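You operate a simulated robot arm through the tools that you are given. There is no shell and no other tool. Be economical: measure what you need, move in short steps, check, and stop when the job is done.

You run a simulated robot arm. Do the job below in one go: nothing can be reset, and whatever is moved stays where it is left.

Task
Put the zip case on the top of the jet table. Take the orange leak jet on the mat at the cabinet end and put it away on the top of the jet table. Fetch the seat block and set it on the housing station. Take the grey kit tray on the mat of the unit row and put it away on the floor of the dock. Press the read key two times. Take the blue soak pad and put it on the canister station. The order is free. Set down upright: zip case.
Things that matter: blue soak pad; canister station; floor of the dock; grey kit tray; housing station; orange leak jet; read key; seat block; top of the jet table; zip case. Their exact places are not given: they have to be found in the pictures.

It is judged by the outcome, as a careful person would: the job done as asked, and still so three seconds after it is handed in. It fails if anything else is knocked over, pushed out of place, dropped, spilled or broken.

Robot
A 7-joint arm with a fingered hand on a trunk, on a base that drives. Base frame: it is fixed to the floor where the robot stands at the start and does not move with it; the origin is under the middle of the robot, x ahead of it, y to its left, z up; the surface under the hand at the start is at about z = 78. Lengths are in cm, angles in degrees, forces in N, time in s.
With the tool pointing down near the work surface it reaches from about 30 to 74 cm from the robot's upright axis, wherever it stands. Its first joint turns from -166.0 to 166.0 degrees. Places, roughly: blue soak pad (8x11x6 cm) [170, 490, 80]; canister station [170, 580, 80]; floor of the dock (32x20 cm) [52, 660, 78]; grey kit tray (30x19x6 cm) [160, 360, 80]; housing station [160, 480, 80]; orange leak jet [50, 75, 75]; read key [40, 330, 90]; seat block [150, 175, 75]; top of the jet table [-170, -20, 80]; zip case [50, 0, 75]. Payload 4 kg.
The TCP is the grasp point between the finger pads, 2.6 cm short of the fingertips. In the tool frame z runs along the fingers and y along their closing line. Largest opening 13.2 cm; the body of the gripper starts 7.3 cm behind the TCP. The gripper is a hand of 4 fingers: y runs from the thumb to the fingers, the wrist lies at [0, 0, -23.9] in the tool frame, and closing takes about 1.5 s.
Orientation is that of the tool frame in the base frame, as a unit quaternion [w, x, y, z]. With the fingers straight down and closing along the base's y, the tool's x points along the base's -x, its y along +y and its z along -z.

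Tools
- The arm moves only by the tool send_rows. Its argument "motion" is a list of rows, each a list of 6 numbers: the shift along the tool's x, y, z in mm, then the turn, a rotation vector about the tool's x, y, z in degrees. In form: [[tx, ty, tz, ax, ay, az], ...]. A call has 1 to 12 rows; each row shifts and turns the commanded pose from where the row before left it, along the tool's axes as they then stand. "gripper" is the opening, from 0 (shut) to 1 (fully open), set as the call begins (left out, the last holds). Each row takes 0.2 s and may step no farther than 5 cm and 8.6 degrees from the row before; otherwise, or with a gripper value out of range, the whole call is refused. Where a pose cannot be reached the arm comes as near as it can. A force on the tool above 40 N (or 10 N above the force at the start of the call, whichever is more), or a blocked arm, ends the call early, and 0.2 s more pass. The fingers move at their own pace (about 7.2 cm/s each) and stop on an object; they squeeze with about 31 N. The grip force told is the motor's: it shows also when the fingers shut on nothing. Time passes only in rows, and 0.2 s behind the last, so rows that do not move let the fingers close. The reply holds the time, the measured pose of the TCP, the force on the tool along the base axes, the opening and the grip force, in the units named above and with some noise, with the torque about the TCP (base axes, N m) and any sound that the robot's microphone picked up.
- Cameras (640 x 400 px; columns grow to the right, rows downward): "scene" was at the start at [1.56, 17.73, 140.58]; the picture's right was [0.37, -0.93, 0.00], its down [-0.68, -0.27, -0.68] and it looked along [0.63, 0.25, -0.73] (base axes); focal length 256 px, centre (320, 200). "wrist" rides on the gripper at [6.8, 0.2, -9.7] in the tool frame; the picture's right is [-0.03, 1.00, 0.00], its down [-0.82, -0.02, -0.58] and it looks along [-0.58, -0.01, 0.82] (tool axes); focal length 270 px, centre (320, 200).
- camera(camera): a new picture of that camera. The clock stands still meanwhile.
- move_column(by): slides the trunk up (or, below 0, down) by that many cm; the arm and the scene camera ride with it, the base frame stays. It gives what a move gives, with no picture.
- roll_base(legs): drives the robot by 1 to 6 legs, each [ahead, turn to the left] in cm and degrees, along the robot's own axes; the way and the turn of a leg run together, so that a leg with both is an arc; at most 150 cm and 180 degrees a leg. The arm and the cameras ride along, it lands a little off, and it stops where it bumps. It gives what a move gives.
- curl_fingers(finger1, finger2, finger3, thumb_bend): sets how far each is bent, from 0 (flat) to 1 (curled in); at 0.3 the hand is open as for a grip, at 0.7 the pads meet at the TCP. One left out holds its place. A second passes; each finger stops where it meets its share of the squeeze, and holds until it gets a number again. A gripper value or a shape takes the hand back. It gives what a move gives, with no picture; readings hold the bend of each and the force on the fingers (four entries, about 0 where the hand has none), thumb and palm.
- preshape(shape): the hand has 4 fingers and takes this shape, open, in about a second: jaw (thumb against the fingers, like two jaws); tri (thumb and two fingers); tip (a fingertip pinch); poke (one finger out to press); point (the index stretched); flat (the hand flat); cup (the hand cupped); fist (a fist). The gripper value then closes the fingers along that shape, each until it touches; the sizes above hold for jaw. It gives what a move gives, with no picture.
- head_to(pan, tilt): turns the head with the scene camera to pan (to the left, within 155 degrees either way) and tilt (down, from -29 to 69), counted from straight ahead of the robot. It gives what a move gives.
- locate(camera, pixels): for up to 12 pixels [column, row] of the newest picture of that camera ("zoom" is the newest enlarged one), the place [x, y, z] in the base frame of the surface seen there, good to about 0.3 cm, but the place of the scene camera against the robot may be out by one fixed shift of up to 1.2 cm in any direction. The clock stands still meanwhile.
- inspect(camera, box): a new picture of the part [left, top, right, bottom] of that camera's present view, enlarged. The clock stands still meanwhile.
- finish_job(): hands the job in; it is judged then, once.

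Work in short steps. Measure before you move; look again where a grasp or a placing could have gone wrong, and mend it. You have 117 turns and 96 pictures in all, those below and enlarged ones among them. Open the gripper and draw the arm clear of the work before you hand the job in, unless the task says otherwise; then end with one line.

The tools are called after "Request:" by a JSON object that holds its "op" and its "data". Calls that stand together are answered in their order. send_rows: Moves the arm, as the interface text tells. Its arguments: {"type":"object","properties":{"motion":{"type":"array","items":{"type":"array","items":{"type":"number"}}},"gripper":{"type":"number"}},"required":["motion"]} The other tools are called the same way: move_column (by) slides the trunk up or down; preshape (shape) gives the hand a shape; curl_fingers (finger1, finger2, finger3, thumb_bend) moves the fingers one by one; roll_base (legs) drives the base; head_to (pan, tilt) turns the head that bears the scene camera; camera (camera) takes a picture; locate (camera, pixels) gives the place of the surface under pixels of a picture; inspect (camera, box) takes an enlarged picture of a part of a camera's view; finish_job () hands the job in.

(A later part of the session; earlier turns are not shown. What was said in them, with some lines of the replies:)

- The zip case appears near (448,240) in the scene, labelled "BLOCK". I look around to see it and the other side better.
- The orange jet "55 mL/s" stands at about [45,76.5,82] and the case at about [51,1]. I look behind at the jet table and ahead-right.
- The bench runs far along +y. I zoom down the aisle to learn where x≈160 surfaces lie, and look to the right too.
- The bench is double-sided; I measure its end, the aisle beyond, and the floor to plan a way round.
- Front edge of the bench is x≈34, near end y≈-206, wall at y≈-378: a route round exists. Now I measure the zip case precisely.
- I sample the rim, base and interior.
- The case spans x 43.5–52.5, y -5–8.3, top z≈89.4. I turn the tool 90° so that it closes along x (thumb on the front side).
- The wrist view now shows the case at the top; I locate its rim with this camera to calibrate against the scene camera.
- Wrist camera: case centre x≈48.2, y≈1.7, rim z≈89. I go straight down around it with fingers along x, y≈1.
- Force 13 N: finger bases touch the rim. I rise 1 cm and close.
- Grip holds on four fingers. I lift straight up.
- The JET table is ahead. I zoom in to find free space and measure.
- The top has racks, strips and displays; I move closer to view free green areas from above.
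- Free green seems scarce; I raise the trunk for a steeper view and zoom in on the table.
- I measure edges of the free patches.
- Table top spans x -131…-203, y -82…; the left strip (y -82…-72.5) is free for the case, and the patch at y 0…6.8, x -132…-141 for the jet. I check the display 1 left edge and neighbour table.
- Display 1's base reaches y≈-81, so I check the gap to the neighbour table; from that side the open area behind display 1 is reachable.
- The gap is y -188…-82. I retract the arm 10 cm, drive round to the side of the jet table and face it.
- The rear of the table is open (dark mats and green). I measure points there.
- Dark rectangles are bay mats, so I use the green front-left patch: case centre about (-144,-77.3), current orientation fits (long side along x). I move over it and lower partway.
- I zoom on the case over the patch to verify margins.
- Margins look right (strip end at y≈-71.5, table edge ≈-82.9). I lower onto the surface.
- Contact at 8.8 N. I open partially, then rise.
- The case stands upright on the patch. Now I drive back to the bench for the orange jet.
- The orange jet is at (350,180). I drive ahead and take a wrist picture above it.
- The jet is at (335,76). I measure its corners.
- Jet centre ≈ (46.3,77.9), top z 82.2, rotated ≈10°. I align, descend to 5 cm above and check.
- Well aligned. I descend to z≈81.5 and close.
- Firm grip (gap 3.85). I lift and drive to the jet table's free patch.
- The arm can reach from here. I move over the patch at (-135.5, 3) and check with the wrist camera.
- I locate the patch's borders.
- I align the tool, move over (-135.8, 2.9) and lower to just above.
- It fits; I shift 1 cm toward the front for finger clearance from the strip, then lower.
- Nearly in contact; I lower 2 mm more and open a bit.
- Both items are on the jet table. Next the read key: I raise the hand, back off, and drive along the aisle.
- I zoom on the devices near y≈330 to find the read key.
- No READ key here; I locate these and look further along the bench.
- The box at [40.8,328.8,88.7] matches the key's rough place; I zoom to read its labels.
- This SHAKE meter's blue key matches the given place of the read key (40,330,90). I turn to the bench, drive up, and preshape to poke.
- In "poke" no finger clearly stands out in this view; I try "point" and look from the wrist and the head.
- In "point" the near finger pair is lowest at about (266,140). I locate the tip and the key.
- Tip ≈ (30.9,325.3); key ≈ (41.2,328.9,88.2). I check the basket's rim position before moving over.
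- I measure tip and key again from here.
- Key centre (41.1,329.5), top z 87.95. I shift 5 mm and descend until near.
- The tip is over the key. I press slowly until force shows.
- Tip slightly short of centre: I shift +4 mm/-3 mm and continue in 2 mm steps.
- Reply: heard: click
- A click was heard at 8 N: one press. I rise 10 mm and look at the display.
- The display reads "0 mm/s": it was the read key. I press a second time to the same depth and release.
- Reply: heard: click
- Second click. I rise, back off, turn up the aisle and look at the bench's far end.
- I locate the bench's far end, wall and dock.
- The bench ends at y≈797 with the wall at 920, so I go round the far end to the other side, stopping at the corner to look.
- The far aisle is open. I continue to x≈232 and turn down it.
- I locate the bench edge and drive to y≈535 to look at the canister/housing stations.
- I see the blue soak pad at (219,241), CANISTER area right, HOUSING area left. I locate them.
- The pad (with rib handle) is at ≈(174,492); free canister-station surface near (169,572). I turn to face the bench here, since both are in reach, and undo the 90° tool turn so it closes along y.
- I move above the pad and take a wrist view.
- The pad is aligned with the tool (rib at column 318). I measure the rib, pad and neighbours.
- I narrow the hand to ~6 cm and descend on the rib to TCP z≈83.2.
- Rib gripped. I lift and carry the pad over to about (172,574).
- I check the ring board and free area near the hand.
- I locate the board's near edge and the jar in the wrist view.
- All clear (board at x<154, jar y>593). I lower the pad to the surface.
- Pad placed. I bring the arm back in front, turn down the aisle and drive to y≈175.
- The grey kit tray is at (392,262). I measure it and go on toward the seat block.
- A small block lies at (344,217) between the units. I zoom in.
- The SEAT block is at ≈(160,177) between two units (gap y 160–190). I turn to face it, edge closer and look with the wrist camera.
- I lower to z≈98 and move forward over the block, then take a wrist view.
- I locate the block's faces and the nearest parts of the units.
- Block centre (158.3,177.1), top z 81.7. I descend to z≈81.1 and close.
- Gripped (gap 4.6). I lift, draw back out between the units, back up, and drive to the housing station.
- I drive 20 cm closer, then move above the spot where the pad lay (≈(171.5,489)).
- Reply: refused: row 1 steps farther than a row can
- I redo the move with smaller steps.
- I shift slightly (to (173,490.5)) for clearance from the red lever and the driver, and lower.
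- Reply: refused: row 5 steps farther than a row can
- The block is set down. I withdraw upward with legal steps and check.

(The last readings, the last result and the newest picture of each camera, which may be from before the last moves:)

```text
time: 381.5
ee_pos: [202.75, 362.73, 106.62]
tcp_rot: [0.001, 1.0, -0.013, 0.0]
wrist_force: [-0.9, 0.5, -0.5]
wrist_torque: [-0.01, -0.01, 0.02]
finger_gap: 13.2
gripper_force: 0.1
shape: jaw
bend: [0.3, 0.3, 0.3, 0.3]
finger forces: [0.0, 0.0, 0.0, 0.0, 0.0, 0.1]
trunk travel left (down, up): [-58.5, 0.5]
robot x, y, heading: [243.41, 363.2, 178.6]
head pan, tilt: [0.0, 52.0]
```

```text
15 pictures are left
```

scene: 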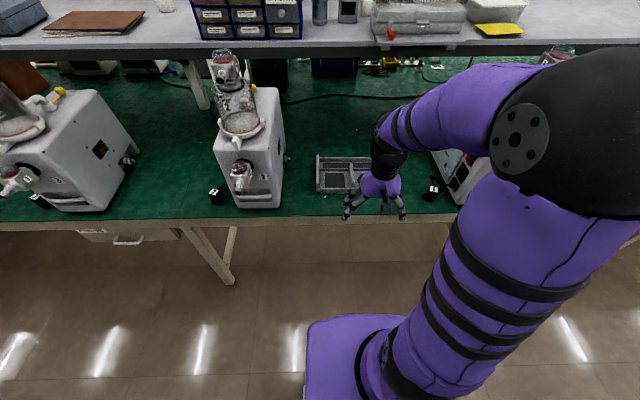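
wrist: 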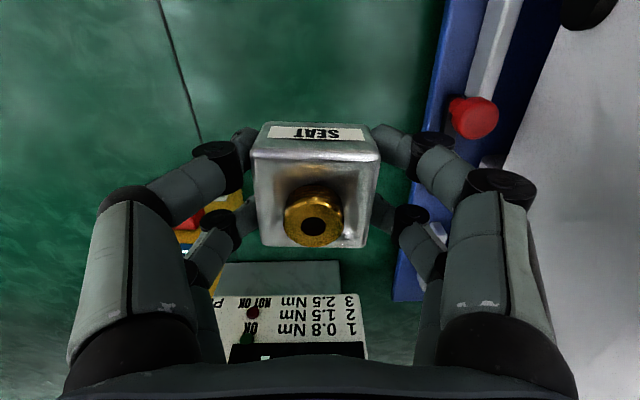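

The seat block sits well. I drive closer and take a wrist view over the tray.

Request:
{"op": "roll_base", "data": {"legs": [[19, 1]]}}

Request:
{"op": "send_rows", "data": {"motion": [[-40, 0, 0, 0, 0, 0], [-40, 0, 0, 0, 0, 0], [-40, 0, 0, 0, 0, 0]]}}

Request:
{"op": "camera", "data": {"camera": "wrist"}}

```text
time: 383.0
ee_pos: [184.35, 362.17, 106.5]
tcp_rot: [-0.001, 1.0, -0.002, 0.001]
wrist_force: [-0.3, 0.2, 0.9]
wrist_torque: [0.01, -0.02, 0.01]
finger_gap: 13.2
gripper_force: 0.1
shape: jaw
bend: [0.3, 0.3, 0.3, 0.3]
finger forces: [0.0, 0.0, 0.0, 0.0, 0.0, 0.0]
trunk travel left (down, up): [-58.5, 0.5]
robot x, y, heading: [224.92, 363.48, 179.7]
head pan, tilt: [0.0, 52.0]
```

```text
time: 383.8
ee_pos: [172.53, 362.09, 106.56]
tcp_rot: [0.0, 1.0, -0.002, 0.0]
wrist_force: [0.5, -0.3, 0.1]
wrist_torque: [0.0, -0.01, 0.0]
finger_gap: 13.2
gripper_force: 0.1
shape: jaw
bend: [0.3, 0.3, 0.3, 0.3]
finger forces: [0.0, 0.0, 0.0, 0.0, 0.1, 0.0]
trunk travel left (down, up): [-58.5, 0.5]
robot x, y, heading: [225.48, 363.46, 179.9]
head pan, tilt: [0.0, 52.0]
```

```text
14 pictures are left
```

wrist: 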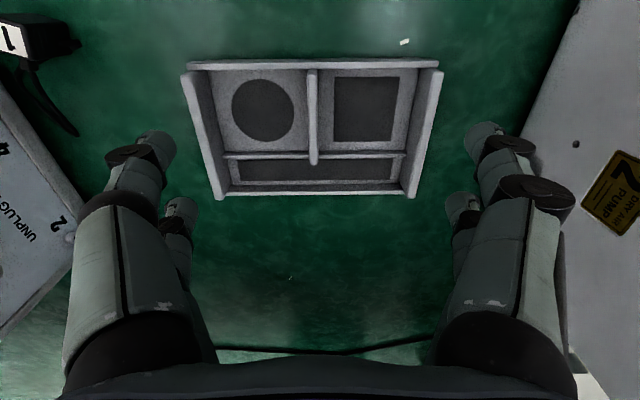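

I measure the fin (column 312), tray rim and surroundings.

Request:
{"op": "locate", "data": {"camera": "wrist", "pixels": [[311, 75], [313, 160], [308, 120], [317, 120], [190, 75], [436, 72], [218, 195], [412, 195], [265, 110], [320, 65], [300, 170], [70, 225]]}}

Request:
{"op": "inspect", "data": {"camera": "wrist", "box": [176, 40, 456, 215]}}

```text
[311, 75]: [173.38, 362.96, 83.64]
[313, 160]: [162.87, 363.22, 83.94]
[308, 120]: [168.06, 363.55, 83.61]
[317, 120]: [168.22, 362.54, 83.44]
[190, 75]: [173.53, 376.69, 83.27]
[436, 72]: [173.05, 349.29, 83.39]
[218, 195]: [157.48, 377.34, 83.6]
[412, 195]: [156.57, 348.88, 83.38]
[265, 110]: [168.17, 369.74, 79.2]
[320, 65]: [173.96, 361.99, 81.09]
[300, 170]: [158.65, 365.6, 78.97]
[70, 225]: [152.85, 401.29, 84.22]
```

```text
2.29 times, centred on (316, 128) of wrist
```

zoom: 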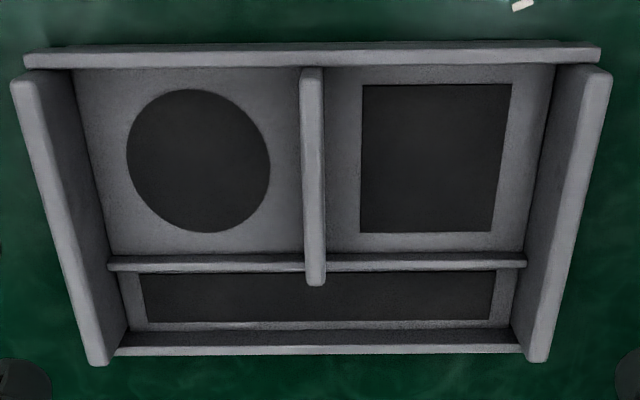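

Fin x 163–173.5 at y 363.05, floor z 79.2. I descend at x≈167.5, TCP z≈82.3, and close on the fin.

Request:
{"op": "send_rows", "data": {"motion": [[-25, -10, 0, 0, 0, 0], [-25, 0, 0, 0, 0, 0], [0, 0, 45, 0, 0, 0], [0, 0, 45, 0, 0, 0], [0, 0, 45, 0, 0, 0], [0, 0, 45, 0, 0, 0], [0, 0, 35, 0, 0, 0], [0, 0, 22, 0, 0, 0], [0, 0, 5, 0, 0, 0]], "gripper": 0.45}}

Request:
{"op": "send_rows", "data": {"motion": [[0, 0, 0, 0, 0, 0], [0, 0, 0, 0, 0, 0], [0, 0, 0, 0, 0, 0], [0, 0, 0, 0, 0, 0], [0, 0, 0, 0, 0, 0], [0, 0, 0, 0, 0, 0], [0, 0, 0, 0, 0, 0]], "gripper": 0}}

Request:
{"op": "send_rows", "data": {"motion": [[0, 0, -20, 0, 0, 0], [0, 0, -20, 0, 0, 0], [0, 0, 0, 0, 0, 0]]}}

Request:
{"op": "camera", "data": {"camera": "wrist"}}

```text
time: 385.8
ee_pos: [167.35, 363.1, 82.21]
tcp_rot: [0.0, 1.0, -0.001, -0.001]
wrist_force: [-0.1, 0.5, -0.6]
wrist_torque: [-0.01, -0.01, 0.01]
finger_gap: 6.0
gripper_force: 0.2
shape: jaw
bend: [0.73, 0.73, 0.73, 0.7]
finger forces: [0.0, 0.1, 0.0, 0.0, 0.0, 0.1]
trunk travel left (down, up): [-58.5, 0.5]
robot x, y, heading: [225.02, 363.21, 179.7]
head pan, tilt: [0.0, 52.0]
```

```text
time: 387.4
ee_pos: [167.29, 363.13, 82.31]
tcp_rot: [0.001, 1.0, -0.002, 0.001]
wrist_force: [0.1, -0.3, 0.0]
wrist_torque: [0.0, -0.07, 0.02]
finger_gap: 0.59
gripper_force: 31.0
shape: jaw
bend: [0.71, 0.71, 0.71, 0.7]
finger forces: [27.7, 27.4, 27.2, 0.2, 28.1, 0.0]
trunk travel left (down, up): [-58.5, 0.5]
robot x, y, heading: [224.92, 362.97, 179.8]
head pan, tilt: [0.0, 52.0]
```

```text
time: 388.2
ee_pos: [167.38, 363.23, 86.26]
tcp_rot: [0.0, 1.0, -0.002, 0.0]
wrist_force: [0.4, 0.8, -4.1]
wrist_torque: [-0.01, -0.09, -0.03]
finger_gap: 0.61
gripper_force: 31.1
shape: jaw
bend: [0.71, 0.71, 0.71, 0.7]
finger forces: [27.8, 27.5, 27.1, 0.0, 28.1, 0.0]
trunk travel left (down, up): [-58.5, 0.5]
robot x, y, heading: [225.22, 363.49, 179.7]
head pan, tilt: [0.0, 52.0]
```

```text
12 pictures are left
```

wrist: 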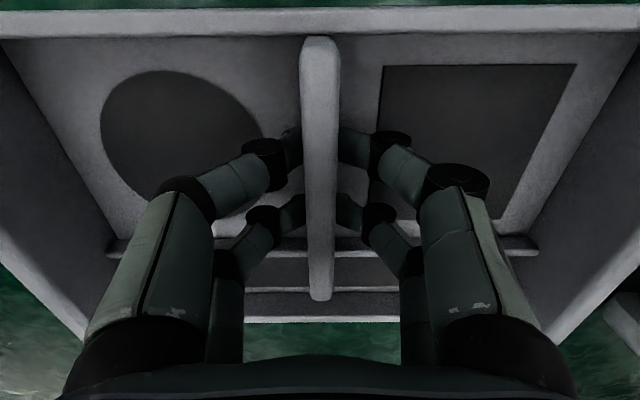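

The tray is lifted level (≈4 N). I raise it, retract, back up, and start the trip round the far end.

Request:
{"op": "send_rows", "data": {"motion": [[0, 0, -45, 0, 0, 0], [0, 0, -45, 0, 0, 0], [0, 0, -45, 0, 0, 0], [0, 0, -45, 0, 0, 0], [0, 0, -45, 0, 0, 0], [45, 0, 0, 0, 0, 0], [45, 0, 0, 0, 0, 0], [45, 0, 0, 0, 0, 0], [40, 0, 0, 0, 0, 0]]}}

Request:
{"op": "roll_base", "data": {"legs": [[-22, 0], [0, -90], [120, 0], [120, 0], [120, 0]]}}

```text
time: 390.2
ee_pos: [185.18, 363.09, 108.77]
tcp_rot: [0.001, 1.0, -0.001, -0.001]
wrist_force: [0.3, 0.1, -4.5]
wrist_torque: [-0.01, -0.15, 0.0]
finger_gap: 0.62
gripper_force: 30.8
shape: jaw
bend: [0.71, 0.71, 0.71, 0.7]
finger forces: [27.9, 27.5, 27.1, 0.1, 28.2, 0.0]
trunk travel left (down, up): [-58.5, 0.5]
robot x, y, heading: [225.12, 363.15, 179.6]
head pan, tilt: [0.0, 52.0]
```

```text
time: 413.2
ee_pos: [245.29, 762.38, 108.71]
tcp_rot: [0.0, 0.723, -0.691, 0.0]
wrist_force: [0.4, 0.4, -4.8]
wrist_torque: [-0.12, -0.02, 0.0]
finger_gap: 0.58
gripper_force: 31.3
shape: jaw
bend: [0.71, 0.71, 0.71, 0.7]
finger forces: [28.1, 27.9, 27.6, 0.0, 28.4, 0.0]
trunk travel left (down, up): [-58.5, 0.5]
robot x, y, heading: [247.47, 722.41, 92.2]
head pan, tilt: [0.0, 52.0]
```

On course at (247,722). I continue round the bench end into the near aisle.

Request:
{"op": "roll_base", "data": {"legs": [[132, -2], [0, 89], [140, 0]]}}

```text
time: 430.6
ee_pos: [64.22, 853.65, 108.68]
tcp_rot: [-0.001, 1.0, -0.005, 0.0]
wrist_force: [-0.5, 0.4, -4.8]
wrist_torque: [-0.01, -0.13, -0.01]
finger_gap: 0.58
gripper_force: 30.9
shape: jaw
bend: [0.71, 0.71, 0.71, 0.7]
finger forces: [28.2, 27.8, 27.6, 0.1, 28.4, 0.0]
trunk travel left (down, up): [-58.5, 0.5]
robot x, y, heading: [104.06, 853.61, 179.1]
head pan, tilt: [0.0, 52.0]
```

Request:
{"op": "roll_base", "data": {"legs": [[139, 0], [0, 91], [100, 0], [93, 0]]}}

Request:
{"op": "roll_base", "data": {"legs": [[0, 90]]}}

Request:
{"op": "head_to", "data": {"pan": 15, "tilt": 45}}

Request:
{"op": "camera", "data": {"camera": "scene"}}

```text
time: 450.9
ee_pos: [-39.01, 624.5, 108.71]
tcp_rot: [0.0, 0.714, 0.701, 0.0]
wrist_force: [-0.4, -0.2, -4.4]
wrist_torque: [0.09, -0.01, -0.02]
finger_gap: 0.56
gripper_force: 31.0
shape: jaw
bend: [0.71, 0.71, 0.71, 0.7]
finger forces: [28.0, 27.8, 27.5, 0.0, 28.5, 0.0]
trunk travel left (down, up): [-58.5, 0.5]
robot x, y, heading: [-38.48, 664.3, -91.0]
head pan, tilt: [0.0, 52.0]
```

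```text
time: 455.6
ee_pos: [1.54, 665.46, 108.58]
tcp_rot: [0.0, -0.004, 1.0, 0.0]
wrist_force: [-0.5, 0.8, -4.7]
wrist_torque: [0.0, 0.12, 0.0]
finger_gap: 0.59
gripper_force: 31.1
shape: jaw
bend: [0.71, 0.71, 0.71, 0.7]
finger forces: [28.1, 27.8, 27.5, 0.0, 28.4, 0.0]
trunk travel left (down, up): [-58.5, 0.5]
robot x, y, heading: [-38.96, 664.33, 0.2]
head pan, tilt: [0.0, 52.0]
```

```text
time: 456.4
ee_pos: [1.57, 665.29, 108.69]
tcp_rot: [0.0, -0.004, 1.0, -0.001]
wrist_force: [-0.3, -0.7, -4.1]
wrist_torque: [0.03, 0.13, -0.01]
finger_gap: 0.61
gripper_force: 31.1
shape: jaw
bend: [0.71, 0.71, 0.71, 0.7]
finger forces: [28.1, 27.9, 27.5, 0.0, 28.4, 0.0]
trunk travel left (down, up): [-58.5, 0.5]
robot x, y, heading: [-38.56, 664.39, 0.2]
head pan, tilt: [15.0, 45.0]
```

```text
11 pictures are left
```

scene: 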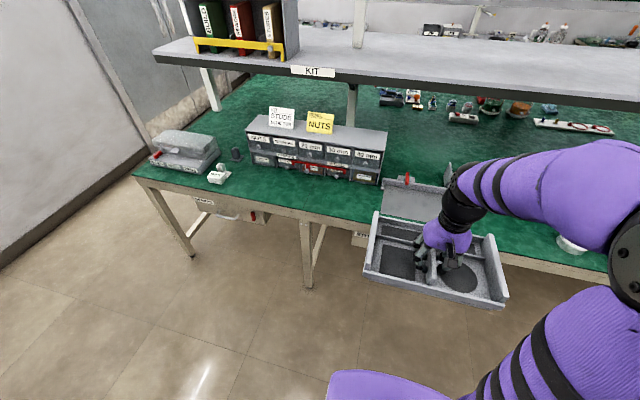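

The dock plate is partly hidden by the tray. I swing the arm 20 cm to the right and zoom on the dock.

Request:
{"op": "send_rows", "data": {"motion": [[0, -40, 0, 0, 0, 0], [0, -40, 0, 0, 0, 0], [0, -40, 0, 0, 0, 0], [0, -40, 0, 0, 0, 0], [0, -40, 0, 0, 0, 0], [0, -40, 0, 0, 0, 0]]}}

Request:
{"op": "inspect", "data": {"camera": "scene", "box": [340, 130, 540, 255]}}

```text
time: 457.8
ee_pos: [1.75, 641.18, 108.6]
tcp_rot: [0.0, -0.005, 1.0, 0.0]
wrist_force: [-0.3, -0.4, -3.6]
wrist_torque: [0.01, 0.12, -0.01]
finger_gap: 0.6
gripper_force: 31.1
shape: jaw
bend: [0.71, 0.71, 0.71, 0.7]
finger forces: [28.2, 28.0, 27.8, 0.0, 28.4, 0.0]
trunk travel left (down, up): [-58.5, 0.5]
robot x, y, heading: [-38.58, 664.47, 0.1]
head pan, tilt: [15.0, 45.0]
```

```text
3.20 times, centred on (440, 192) of scene
```

zoom: 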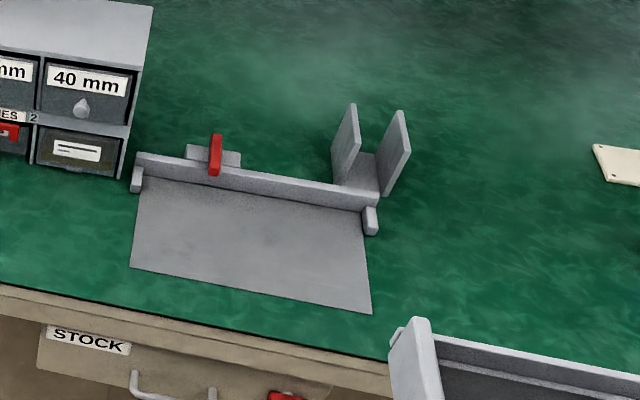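

I locate the plate corners and rail.

Request:
{"op": "locate", "data": {"camera": "zoom", "pixels": [[132, 266], [370, 311], [145, 180], [364, 234], [250, 230], [137, 190], [365, 222], [260, 180], [370, 212], [140, 165], [215, 160], [350, 300]]}}

```text
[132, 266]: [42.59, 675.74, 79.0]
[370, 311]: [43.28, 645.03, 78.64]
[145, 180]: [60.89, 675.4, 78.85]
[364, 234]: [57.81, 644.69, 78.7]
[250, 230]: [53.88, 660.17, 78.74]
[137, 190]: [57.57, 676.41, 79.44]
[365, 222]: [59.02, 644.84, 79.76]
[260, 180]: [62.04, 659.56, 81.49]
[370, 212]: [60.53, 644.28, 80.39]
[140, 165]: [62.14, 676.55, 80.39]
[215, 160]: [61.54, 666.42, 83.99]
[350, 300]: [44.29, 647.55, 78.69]
```

Dock plate: x 42.6–61, y 645–675.6 (rail behind). I drive up and bring the tray above it at moderate height for a same-camera comparison.

Request:
{"op": "roll_base", "data": {"legs": [[33, 0]]}}

Request:
{"op": "send_rows", "data": {"motion": [[-25, 38, 0, 0, 0, 0], [-25, 38, 0, 0, 0, 0], [-25, 38, 0, 0, 0, 0], [-25, 38, 0, 0, 0, 0], [-25, 38, 0, 0, 0, 0], [0, 0, 40, 0, 0, 0], [0, 0, 40, 0, 0, 0], [0, 0, 40, 0, 0, 0]]}}

Request:
{"op": "head_to", "data": {"pan": 0, "tilt": 58}}

Request:
{"op": "inspect", "data": {"camera": "scene", "box": [200, 50, 440, 200]}}

```text
time: 460.0
ee_pos: [35.52, 641.34, 108.57]
tcp_rot: [0.0, -0.002, 1.0, 0.0]
wrist_force: [-0.5, -0.3, -5.3]
wrist_torque: [0.01, 0.13, 0.04]
finger_gap: 0.59
gripper_force: 31.3
shape: jaw
bend: [0.71, 0.71, 0.71, 0.7]
finger forces: [28.2, 28.0, 27.7, 0.1, 28.5, 0.0]
trunk travel left (down, up): [-58.5, 0.5]
robot x, y, heading: [-4.92, 664.93, 0.0]
head pan, tilt: [15.0, 45.0]
```

```text
time: 461.8
ee_pos: [48.13, 660.5, 96.53]
tcp_rot: [0.0, -0.002, 1.0, 0.0]
wrist_force: [-0.4, 0.5, -4.0]
wrist_torque: [-0.03, 0.09, 0.0]
finger_gap: 0.6
gripper_force: 30.9
shape: jaw
bend: [0.71, 0.71, 0.71, 0.7]
finger forces: [28.3, 28.0, 27.7, 0.0, 28.5, 0.1]
trunk travel left (down, up): [-58.5, 0.5]
robot x, y, heading: [-4.8, 664.57, 0.2]
head pan, tilt: [15.0, 45.0]
```

```text
time: 462.6
ee_pos: [48.03, 660.44, 96.63]
tcp_rot: [0.0, -0.002, 1.0, 0.0]
wrist_force: [0.7, -0.3, -4.5]
wrist_torque: [0.02, 0.09, 0.01]
finger_gap: 0.58
gripper_force: 31.0
shape: jaw
bend: [0.71, 0.71, 0.71, 0.7]
finger forces: [28.2, 27.9, 27.6, 0.0, 28.4, 0.0]
trunk travel left (down, up): [-58.5, 0.5]
robot x, y, heading: [-4.92, 664.68, 0.1]
head pan, tilt: [0.0, 58.0]
```

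```text
2.67 times, centred on (320, 125) of scene
```

zoom: 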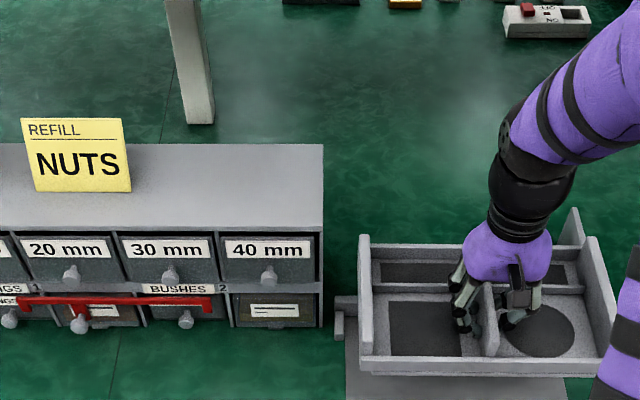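

I locate tray corners and visible dock parts with this same camera.

Request:
{"op": "locate", "data": {"camera": "zoom", "pixels": [[366, 354], [364, 238], [600, 345], [577, 240], [480, 368], [352, 385], [347, 330], [341, 302], [335, 312], [560, 390], [488, 340], [480, 360]]}}

```text
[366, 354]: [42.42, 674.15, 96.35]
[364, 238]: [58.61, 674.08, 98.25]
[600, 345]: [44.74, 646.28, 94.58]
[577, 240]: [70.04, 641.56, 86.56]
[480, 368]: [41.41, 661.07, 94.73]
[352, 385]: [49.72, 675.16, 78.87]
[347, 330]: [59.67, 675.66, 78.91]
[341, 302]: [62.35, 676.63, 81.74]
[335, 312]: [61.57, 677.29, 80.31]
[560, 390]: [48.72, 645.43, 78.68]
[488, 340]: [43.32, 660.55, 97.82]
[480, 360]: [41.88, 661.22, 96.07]
```

Relative measure: tray should go ~0.8 cm forward and 0.35 cm left. I do so, lower to just above, and check.

Request:
{"op": "send_rows", "data": {"motion": [[-8, 3.5, 0, 0, 0, 0], [0, 0, 40, 0, 0, 0], [0, 0, 40, 0, 0, 0], [0, 0, 25, 0, 0, 0]]}}

Request:
{"op": "inspect", "data": {"camera": "scene", "box": [310, 100, 470, 200]}}

```text
time: 463.6
ee_pos: [48.58, 660.75, 86.06]
tcp_rot: [0.001, -0.001, 1.0, 0.0]
wrist_force: [1.6, -0.8, 0.0]
wrist_torque: [0.17, -0.35, -0.06]
finger_gap: 0.56
gripper_force: 30.5
shape: jaw
bend: [0.72, 0.73, 0.7, 0.7]
finger forces: [28.2, 32.6, 31.7, 0.0, 29.7, 0.0]
trunk travel left (down, up): [-58.5, 0.5]
robot x, y, heading: [-5.21, 664.88, 0.3]
head pan, tilt: [0.0, 58.0]
```

```text
4.00 times, centred on (390, 150) of scene
```

zoom: 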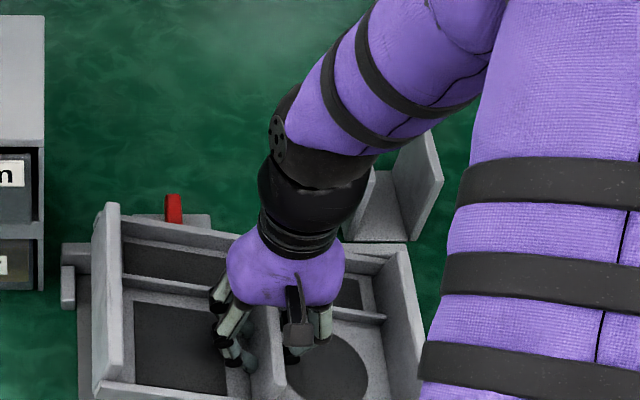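

Contact already at z 86: something under the tray's rear. I lift 2 cm and locate rail and tray rear in the last picture.

Request:
{"op": "locate", "data": {"camera": "zoom", "pixels": [[110, 206], [225, 238], [330, 255], [398, 252], [98, 385], [75, 250], [68, 285], [85, 350], [172, 225], [380, 248], [175, 205], [240, 395]]}}

Request:
{"op": "send_rows", "data": {"motion": [[0, 0, -20, 0, 0, 0], [0, 0, 0, 0, 0, 0]]}}

```text
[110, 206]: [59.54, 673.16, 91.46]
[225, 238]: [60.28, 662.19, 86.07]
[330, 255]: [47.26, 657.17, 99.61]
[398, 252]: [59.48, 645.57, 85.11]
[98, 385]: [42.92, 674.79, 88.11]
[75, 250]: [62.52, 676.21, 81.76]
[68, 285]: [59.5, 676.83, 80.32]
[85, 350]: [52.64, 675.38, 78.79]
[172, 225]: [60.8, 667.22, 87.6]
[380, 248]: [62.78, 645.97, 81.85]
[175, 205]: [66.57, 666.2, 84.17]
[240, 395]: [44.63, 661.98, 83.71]
```

```text
time: 464.2
ee_pos: [48.61, 660.66, 88.18]
tcp_rot: [-0.001, -0.001, 1.0, 0.0]
wrist_force: [0.9, -0.5, -4.4]
wrist_torque: [-0.01, 0.13, 0.0]
finger_gap: 0.53
gripper_force: 30.5
shape: jaw
bend: [0.72, 0.72, 0.7, 0.7]
finger forces: [29.5, 28.2, 29.1, 0.0, 29.4, 0.0]
trunk travel left (down, up): [-58.5, 0.5]
robot x, y, heading: [-5.03, 664.68, 0.0]
head pan, tilt: [0.0, 58.0]
```

The tray had rolled slightly on contact (left rear high). I take a picture to see the tray's attitude now.

Request:
{"op": "inspect", "data": {"camera": "scene", "box": [310, 100, 470, 200]}}

Request:
{"op": "locate", "data": {"camera": "zoom", "pixels": [[110, 206], [115, 200], [398, 252], [220, 238], [180, 230], [300, 245], [98, 375], [420, 370], [275, 370], [70, 280], [75, 245], [172, 205]]}}

```text
4.00 times, centred on (390, 150) of scene
```

zoom: 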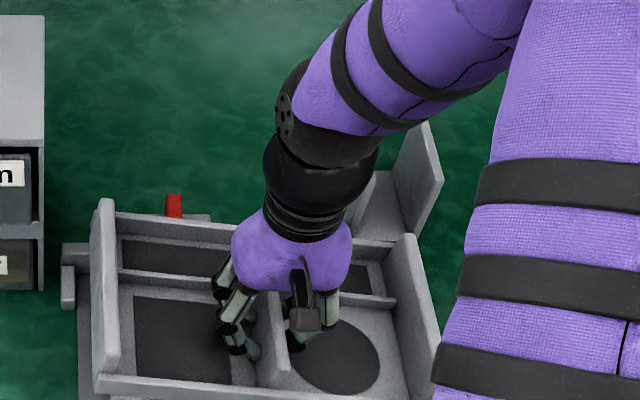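

```text
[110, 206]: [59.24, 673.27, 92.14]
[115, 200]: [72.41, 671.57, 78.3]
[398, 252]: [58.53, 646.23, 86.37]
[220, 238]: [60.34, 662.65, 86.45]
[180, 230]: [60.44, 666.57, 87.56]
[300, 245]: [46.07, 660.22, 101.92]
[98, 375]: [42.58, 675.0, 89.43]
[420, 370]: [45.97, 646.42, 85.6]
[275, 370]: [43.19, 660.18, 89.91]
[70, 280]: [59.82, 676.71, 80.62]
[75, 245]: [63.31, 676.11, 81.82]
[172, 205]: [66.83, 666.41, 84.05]
```

The tray rear was landing on the dock's rail (z≈81.8). I move 1.4 cm back toward me, lower gently to the floor, then will slide it forward to the rail.

Request:
{"op": "send_rows", "data": {"motion": [[14, 0, 0, 0, 0, 0], [0, 0, 20, 0, 0, 0], [0, 0, 15, 0, 0, 0], [0, 0, 10, 0, 0, 0]]}}

Request:
{"op": "inspect", "data": {"camera": "scene", "box": [310, 100, 470, 200]}}

Request:
{"op": "locate", "data": {"camera": "zoom", "pixels": [[110, 225], [96, 240], [180, 245], [250, 255], [400, 260], [95, 380], [230, 390], [420, 390], [68, 285], [75, 255], [85, 340], [275, 360]]}}

```text
time: 465.2
ee_pos: [47.12, 660.58, 83.78]
tcp_rot: [0.0, -0.002, 1.0, 0.0]
wrist_force: [0.1, 0.1, -3.2]
wrist_torque: [-0.12, 0.01, 0.02]
finger_gap: 0.58
gripper_force: 30.8
shape: jaw
bend: [0.72, 0.72, 0.71, 0.7]
finger forces: [29.2, 28.1, 28.1, 0.0, 29.5, 0.0]
trunk travel left (down, up): [-58.5, 0.5]
robot x, y, heading: [-5.22, 664.79, 0.3]
head pan, tilt: [0.0, 58.0]
```

```text
4.00 times, centred on (390, 150) of scene
```

zoom: 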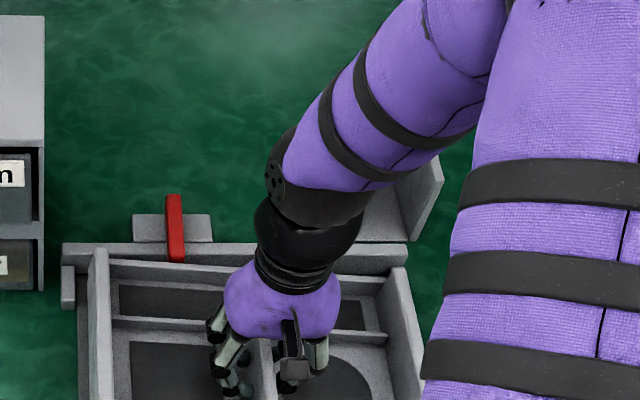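

```text
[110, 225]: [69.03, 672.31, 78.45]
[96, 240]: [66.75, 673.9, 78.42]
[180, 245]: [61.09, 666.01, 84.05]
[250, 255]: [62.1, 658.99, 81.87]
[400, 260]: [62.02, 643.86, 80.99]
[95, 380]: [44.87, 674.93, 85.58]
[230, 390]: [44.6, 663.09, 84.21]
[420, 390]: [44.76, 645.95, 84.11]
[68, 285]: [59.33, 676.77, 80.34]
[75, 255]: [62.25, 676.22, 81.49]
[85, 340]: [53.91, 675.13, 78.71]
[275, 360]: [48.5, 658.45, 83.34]
```

The red lever overhangs the rail – that was the contact; it's clear now. I lower onto the floor.

Request:
{"op": "send_rows", "data": {"motion": [[0, 0, 6, 0, 0, 0], [0, 0, 5, 0, 0, 0], [0, 0, 3, 0, 0, 0]]}}

```text
time: 466.0
ee_pos: [47.17, 660.71, 82.23]
tcp_rot: [0.0, -0.001, 1.0, 0.0]
wrist_force: [0.3, 0.7, -2.8]
wrist_torque: [-0.16, -0.01, 0.04]
finger_gap: 0.59
gripper_force: 30.6
shape: jaw
bend: [0.71, 0.72, 0.71, 0.7]
finger forces: [29.2, 29.1, 28.6, 0.1, 29.5, 0.0]
trunk travel left (down, up): [-58.5, 0.5]
robot x, y, heading: [-5.01, 665.01, 0.2]
head pan, tilt: [0.0, 58.0]
```

Still carrying 2.8 N; I lower a little more.

Request:
{"op": "send_rows", "data": {"motion": [[0, 0, 3, 0, 0, 0], [0, 0, 3, 0, 0, 0], [0, 0, 0, 0, 0, 0]]}}

```text
time: 466.7
ee_pos: [47.26, 660.46, 82.17]
tcp_rot: [0.003, -0.002, 1.0, -0.001]
wrist_force: [-9.1, 0.3, 28.8]
wrist_torque: [-0.02, 0.29, 0.03]
finger_gap: 0.69
gripper_force: 30.4
shape: jaw
bend: [0.72, 0.72, 0.72, 0.71]
finger forces: [34.7, 33.7, 32.3, 0.1, 35.5, 0.0]
trunk travel left (down, up): [-58.5, 0.5]
robot x, y, heading: [-5.07, 664.59, 0.1]
head pan, tilt: [0.0, 58.0]
stopped in row 3: the force on the tool passed its limit at 41 N (the readings are from after the stop); the commanded pose is now the measured one
```

Firmly on the floor. I relieve the pressure and nudge the tray 8 mm toward the rail.

Request:
{"op": "send_rows", "data": {"motion": [[0, 0, -1.5, 0, 0, 0], [0, 0, 0, 0, 0, 0], [-2, 0, 0, 0, 0, 0], [-2, 0, 0, 0, 0, 0], [-2, 0, 0, 0, 0, 0], [-2, 0, 0, 0, 0, 0], [0, 0, 0, 0, 0, 0]]}}

Request:
{"op": "inspect", "data": {"camera": "scene", "box": [300, 110, 460, 220]}}

Request:
{"op": "locate", "data": {"camera": "zoom", "pixels": [[137, 215], [140, 330], [330, 335], [460, 330], [220, 250], [290, 240], [118, 300], [437, 240], [120, 365], [470, 365], [250, 345], [215, 215]]}}

```text
time: 468.3
ee_pos: [48.03, 660.51, 82.15]
tcp_rot: [0.003, -0.002, 1.0, -0.001]
wrist_force: [-9.9, -0.9, 23.8]
wrist_torque: [-0.07, 0.27, -0.04]
finger_gap: 0.68
gripper_force: 31.0
shape: jaw
bend: [0.72, 0.72, 0.72, 0.71]
finger forces: [34.5, 32.7, 32.9, 0.0, 34.9, 0.0]
trunk travel left (down, up): [-58.5, 0.5]
robot x, y, heading: [-4.92, 664.91, -0.2]
head pan, tilt: [0.0, 58.0]
```

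```text
3.64 times, centred on (380, 165) of scene
```

zoom: 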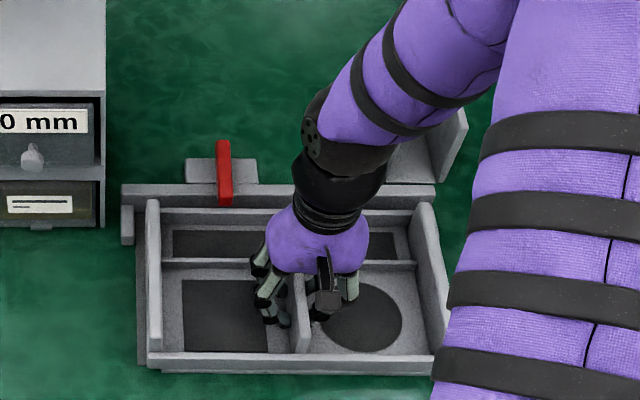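

```text
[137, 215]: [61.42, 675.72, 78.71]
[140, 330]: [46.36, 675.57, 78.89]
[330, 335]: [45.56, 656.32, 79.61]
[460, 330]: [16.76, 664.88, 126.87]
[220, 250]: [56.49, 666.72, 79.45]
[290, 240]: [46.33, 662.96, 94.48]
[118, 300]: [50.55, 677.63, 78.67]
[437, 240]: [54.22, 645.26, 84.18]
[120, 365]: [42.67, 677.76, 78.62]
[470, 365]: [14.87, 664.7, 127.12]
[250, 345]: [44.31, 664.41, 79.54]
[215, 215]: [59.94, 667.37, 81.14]
```

The tray lies flat inside the dock, against the rail region. I release and rise.

Request:
{"op": "send_rows", "data": {"motion": [[0, 0, -2, 0, 0, 0], [0, 0, 0, 0, 0, 0]]}}

Request:
{"op": "send_rows", "data": {"motion": [[0, 0, 0, 0, 0, 0], [0, 0, 0, 0, 0, 0], [0, 0, 0, 0, 0, 0], [0, 0, 0, 0, 0, 0]], "gripper": 0.4}}

Request:
{"op": "send_rows", "data": {"motion": [[0, 0, -20, 0, 0, 0], [0, 0, -40, 0, 0, 0], [0, 0, -45, 0, 0, 0], [0, 0, -45, 0, 0, 0], [0, 0, -45, 0, 0, 0], [0, 0, -45, 0, 0, 0], [40, 0, 0, 0, 0, 0], [40, 0, 0, 0, 0, 0]]}}

Request:
{"op": "roll_base", "data": {"legs": [[-30, 0]]}}

Request:
{"op": "head_to", "data": {"pan": 0, "tilt": 45}}

Request:
{"op": "inspect", "data": {"camera": "scene", "box": [260, 100, 460, 225]}}

```text
time: 468.9
ee_pos: [48.1, 660.54, 82.12]
tcp_rot: [0.002, -0.001, 1.0, 0.001]
wrist_force: [-3.5, -0.2, 6.4]
wrist_torque: [-0.04, 0.1, -0.02]
finger_gap: 0.67
gripper_force: 30.9
shape: jaw
bend: [0.72, 0.72, 0.72, 0.71]
finger forces: [33.1, 32.0, 31.9, 0.1, 33.1, 0.0]
trunk travel left (down, up): [-58.5, 0.5]
robot x, y, heading: [-5.02, 664.74, 0.0]
head pan, tilt: [0.0, 58.0]
```

```text
time: 469.9
ee_pos: [48.33, 660.54, 82.16]
tcp_rot: [0.003, -0.002, 1.0, 0.0]
wrist_force: [0.0, 0.3, 0.3]
wrist_torque: [-0.03, 0.02, -0.01]
finger_gap: 5.22
gripper_force: 0.1
shape: jaw
bend: [0.73, 0.73, 0.73, 0.7]
finger forces: [0.1, 0.0, 0.0, 0.1, 0.1, 0.1]
trunk travel left (down, up): [-58.5, 0.5]
robot x, y, heading: [-5.12, 664.73, -0.0]
head pan, tilt: [0.0, 58.0]
```

```text
time: 471.7
ee_pos: [40.06, 660.57, 106.23]
tcp_rot: [0.002, -0.002, 1.0, 0.001]
wrist_force: [0.4, 0.2, 0.0]
wrist_torque: [-0.03, -0.01, -0.06]
finger_gap: 5.23
gripper_force: 0.1
shape: jaw
bend: [0.73, 0.73, 0.73, 0.7]
finger forces: [0.0, 0.0, 0.0, 0.0, 0.0, 0.1]
trunk travel left (down, up): [-58.5, 0.5]
robot x, y, heading: [-4.44, 664.75, 0.5]
head pan, tilt: [0.0, 58.0]
```

```text
time: 473.7
ee_pos: [10.37, 660.29, 106.24]
tcp_rot: [0.002, 0.0, 1.0, 0.0]
wrist_force: [-0.3, -0.4, 0.6]
wrist_torque: [-0.03, -0.01, 0.01]
finger_gap: 5.25
gripper_force: 0.0
shape: jaw
bend: [0.73, 0.73, 0.73, 0.7]
finger forces: [0.1, 0.0, 0.0, 0.0, 0.0, 0.1]
trunk travel left (down, up): [-58.5, 0.5]
robot x, y, heading: [-34.56, 664.84, 0.1]
head pan, tilt: [0.0, 58.0]
```

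```text
time: 474.5
ee_pos: [10.47, 660.44, 106.22]
tcp_rot: [0.002, 0.0, 1.0, 0.0]
wrist_force: [0.3, 0.6, 0.9]
wrist_torque: [-0.02, 0.0, 0.02]
finger_gap: 5.26
gripper_force: 0.1
shape: jaw
bend: [0.73, 0.73, 0.73, 0.7]
finger forces: [0.1, 0.1, 0.0, 0.0, 0.0, 0.1]
trunk travel left (down, up): [-58.5, 0.5]
robot x, y, heading: [-34.64, 664.37, -0.1]
head pan, tilt: [0.0, 45.0]
```

```text
3.20 times, centred on (360, 162) of scene
```

zoom: 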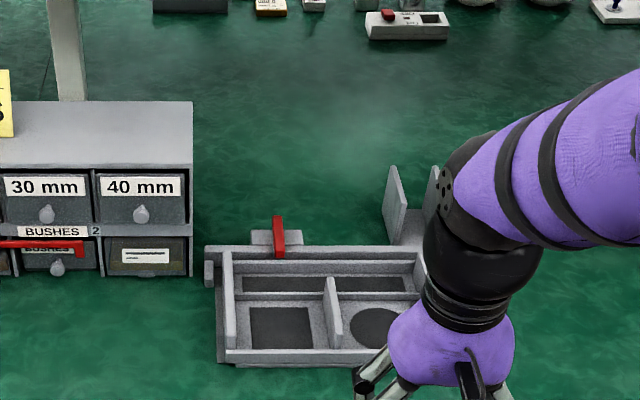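

The tray rests flat in the dock and the red lever is as before. I open the hand and hand the job in.

Request:
{"op": "send_rows", "data": {"motion": [[0, 0, 0, 0, 0, 0], [0, 0, 0, 0, 0, 0], [0, 0, 0, 0, 0, 0]], "gripper": 1}}

Request:
{"op": "finish_job", "data": {}}

```text
time: 475.3
ee_pos: [10.54, 660.51, 106.31]
tcp_rot: [0.003, 0.0, 1.0, 0.0]
wrist_force: [-0.7, -0.1, 0.0]
wrist_torque: [-0.03, 0.02, 0.01]
finger_gap: 13.18
gripper_force: 0.0
shape: jaw
bend: [0.3, 0.3, 0.3, 0.3]
finger forces: [0.0, 0.0, 0.0, 0.1, 0.1, 0.0]
trunk travel left (down, up): [-58.5, 0.5]
robot x, y, heading: [-34.4, 664.92, -0.2]
head pan, tilt: [0.0, 45.0]
```

```text
The job is handed in.
```

All six tasks are done and the job is handed in: the zip case is upright on the jet table with the orange jet, the seat block is on the housing station and the soak pad on the canister station. The kit tray lies flat on the dock floor after its rear first caught the dock's red lever, which looks unmoved. I took the SHAKE meter's blue key as the read key, from its position and its mm/s readout, and pressed it twice with a click each time.
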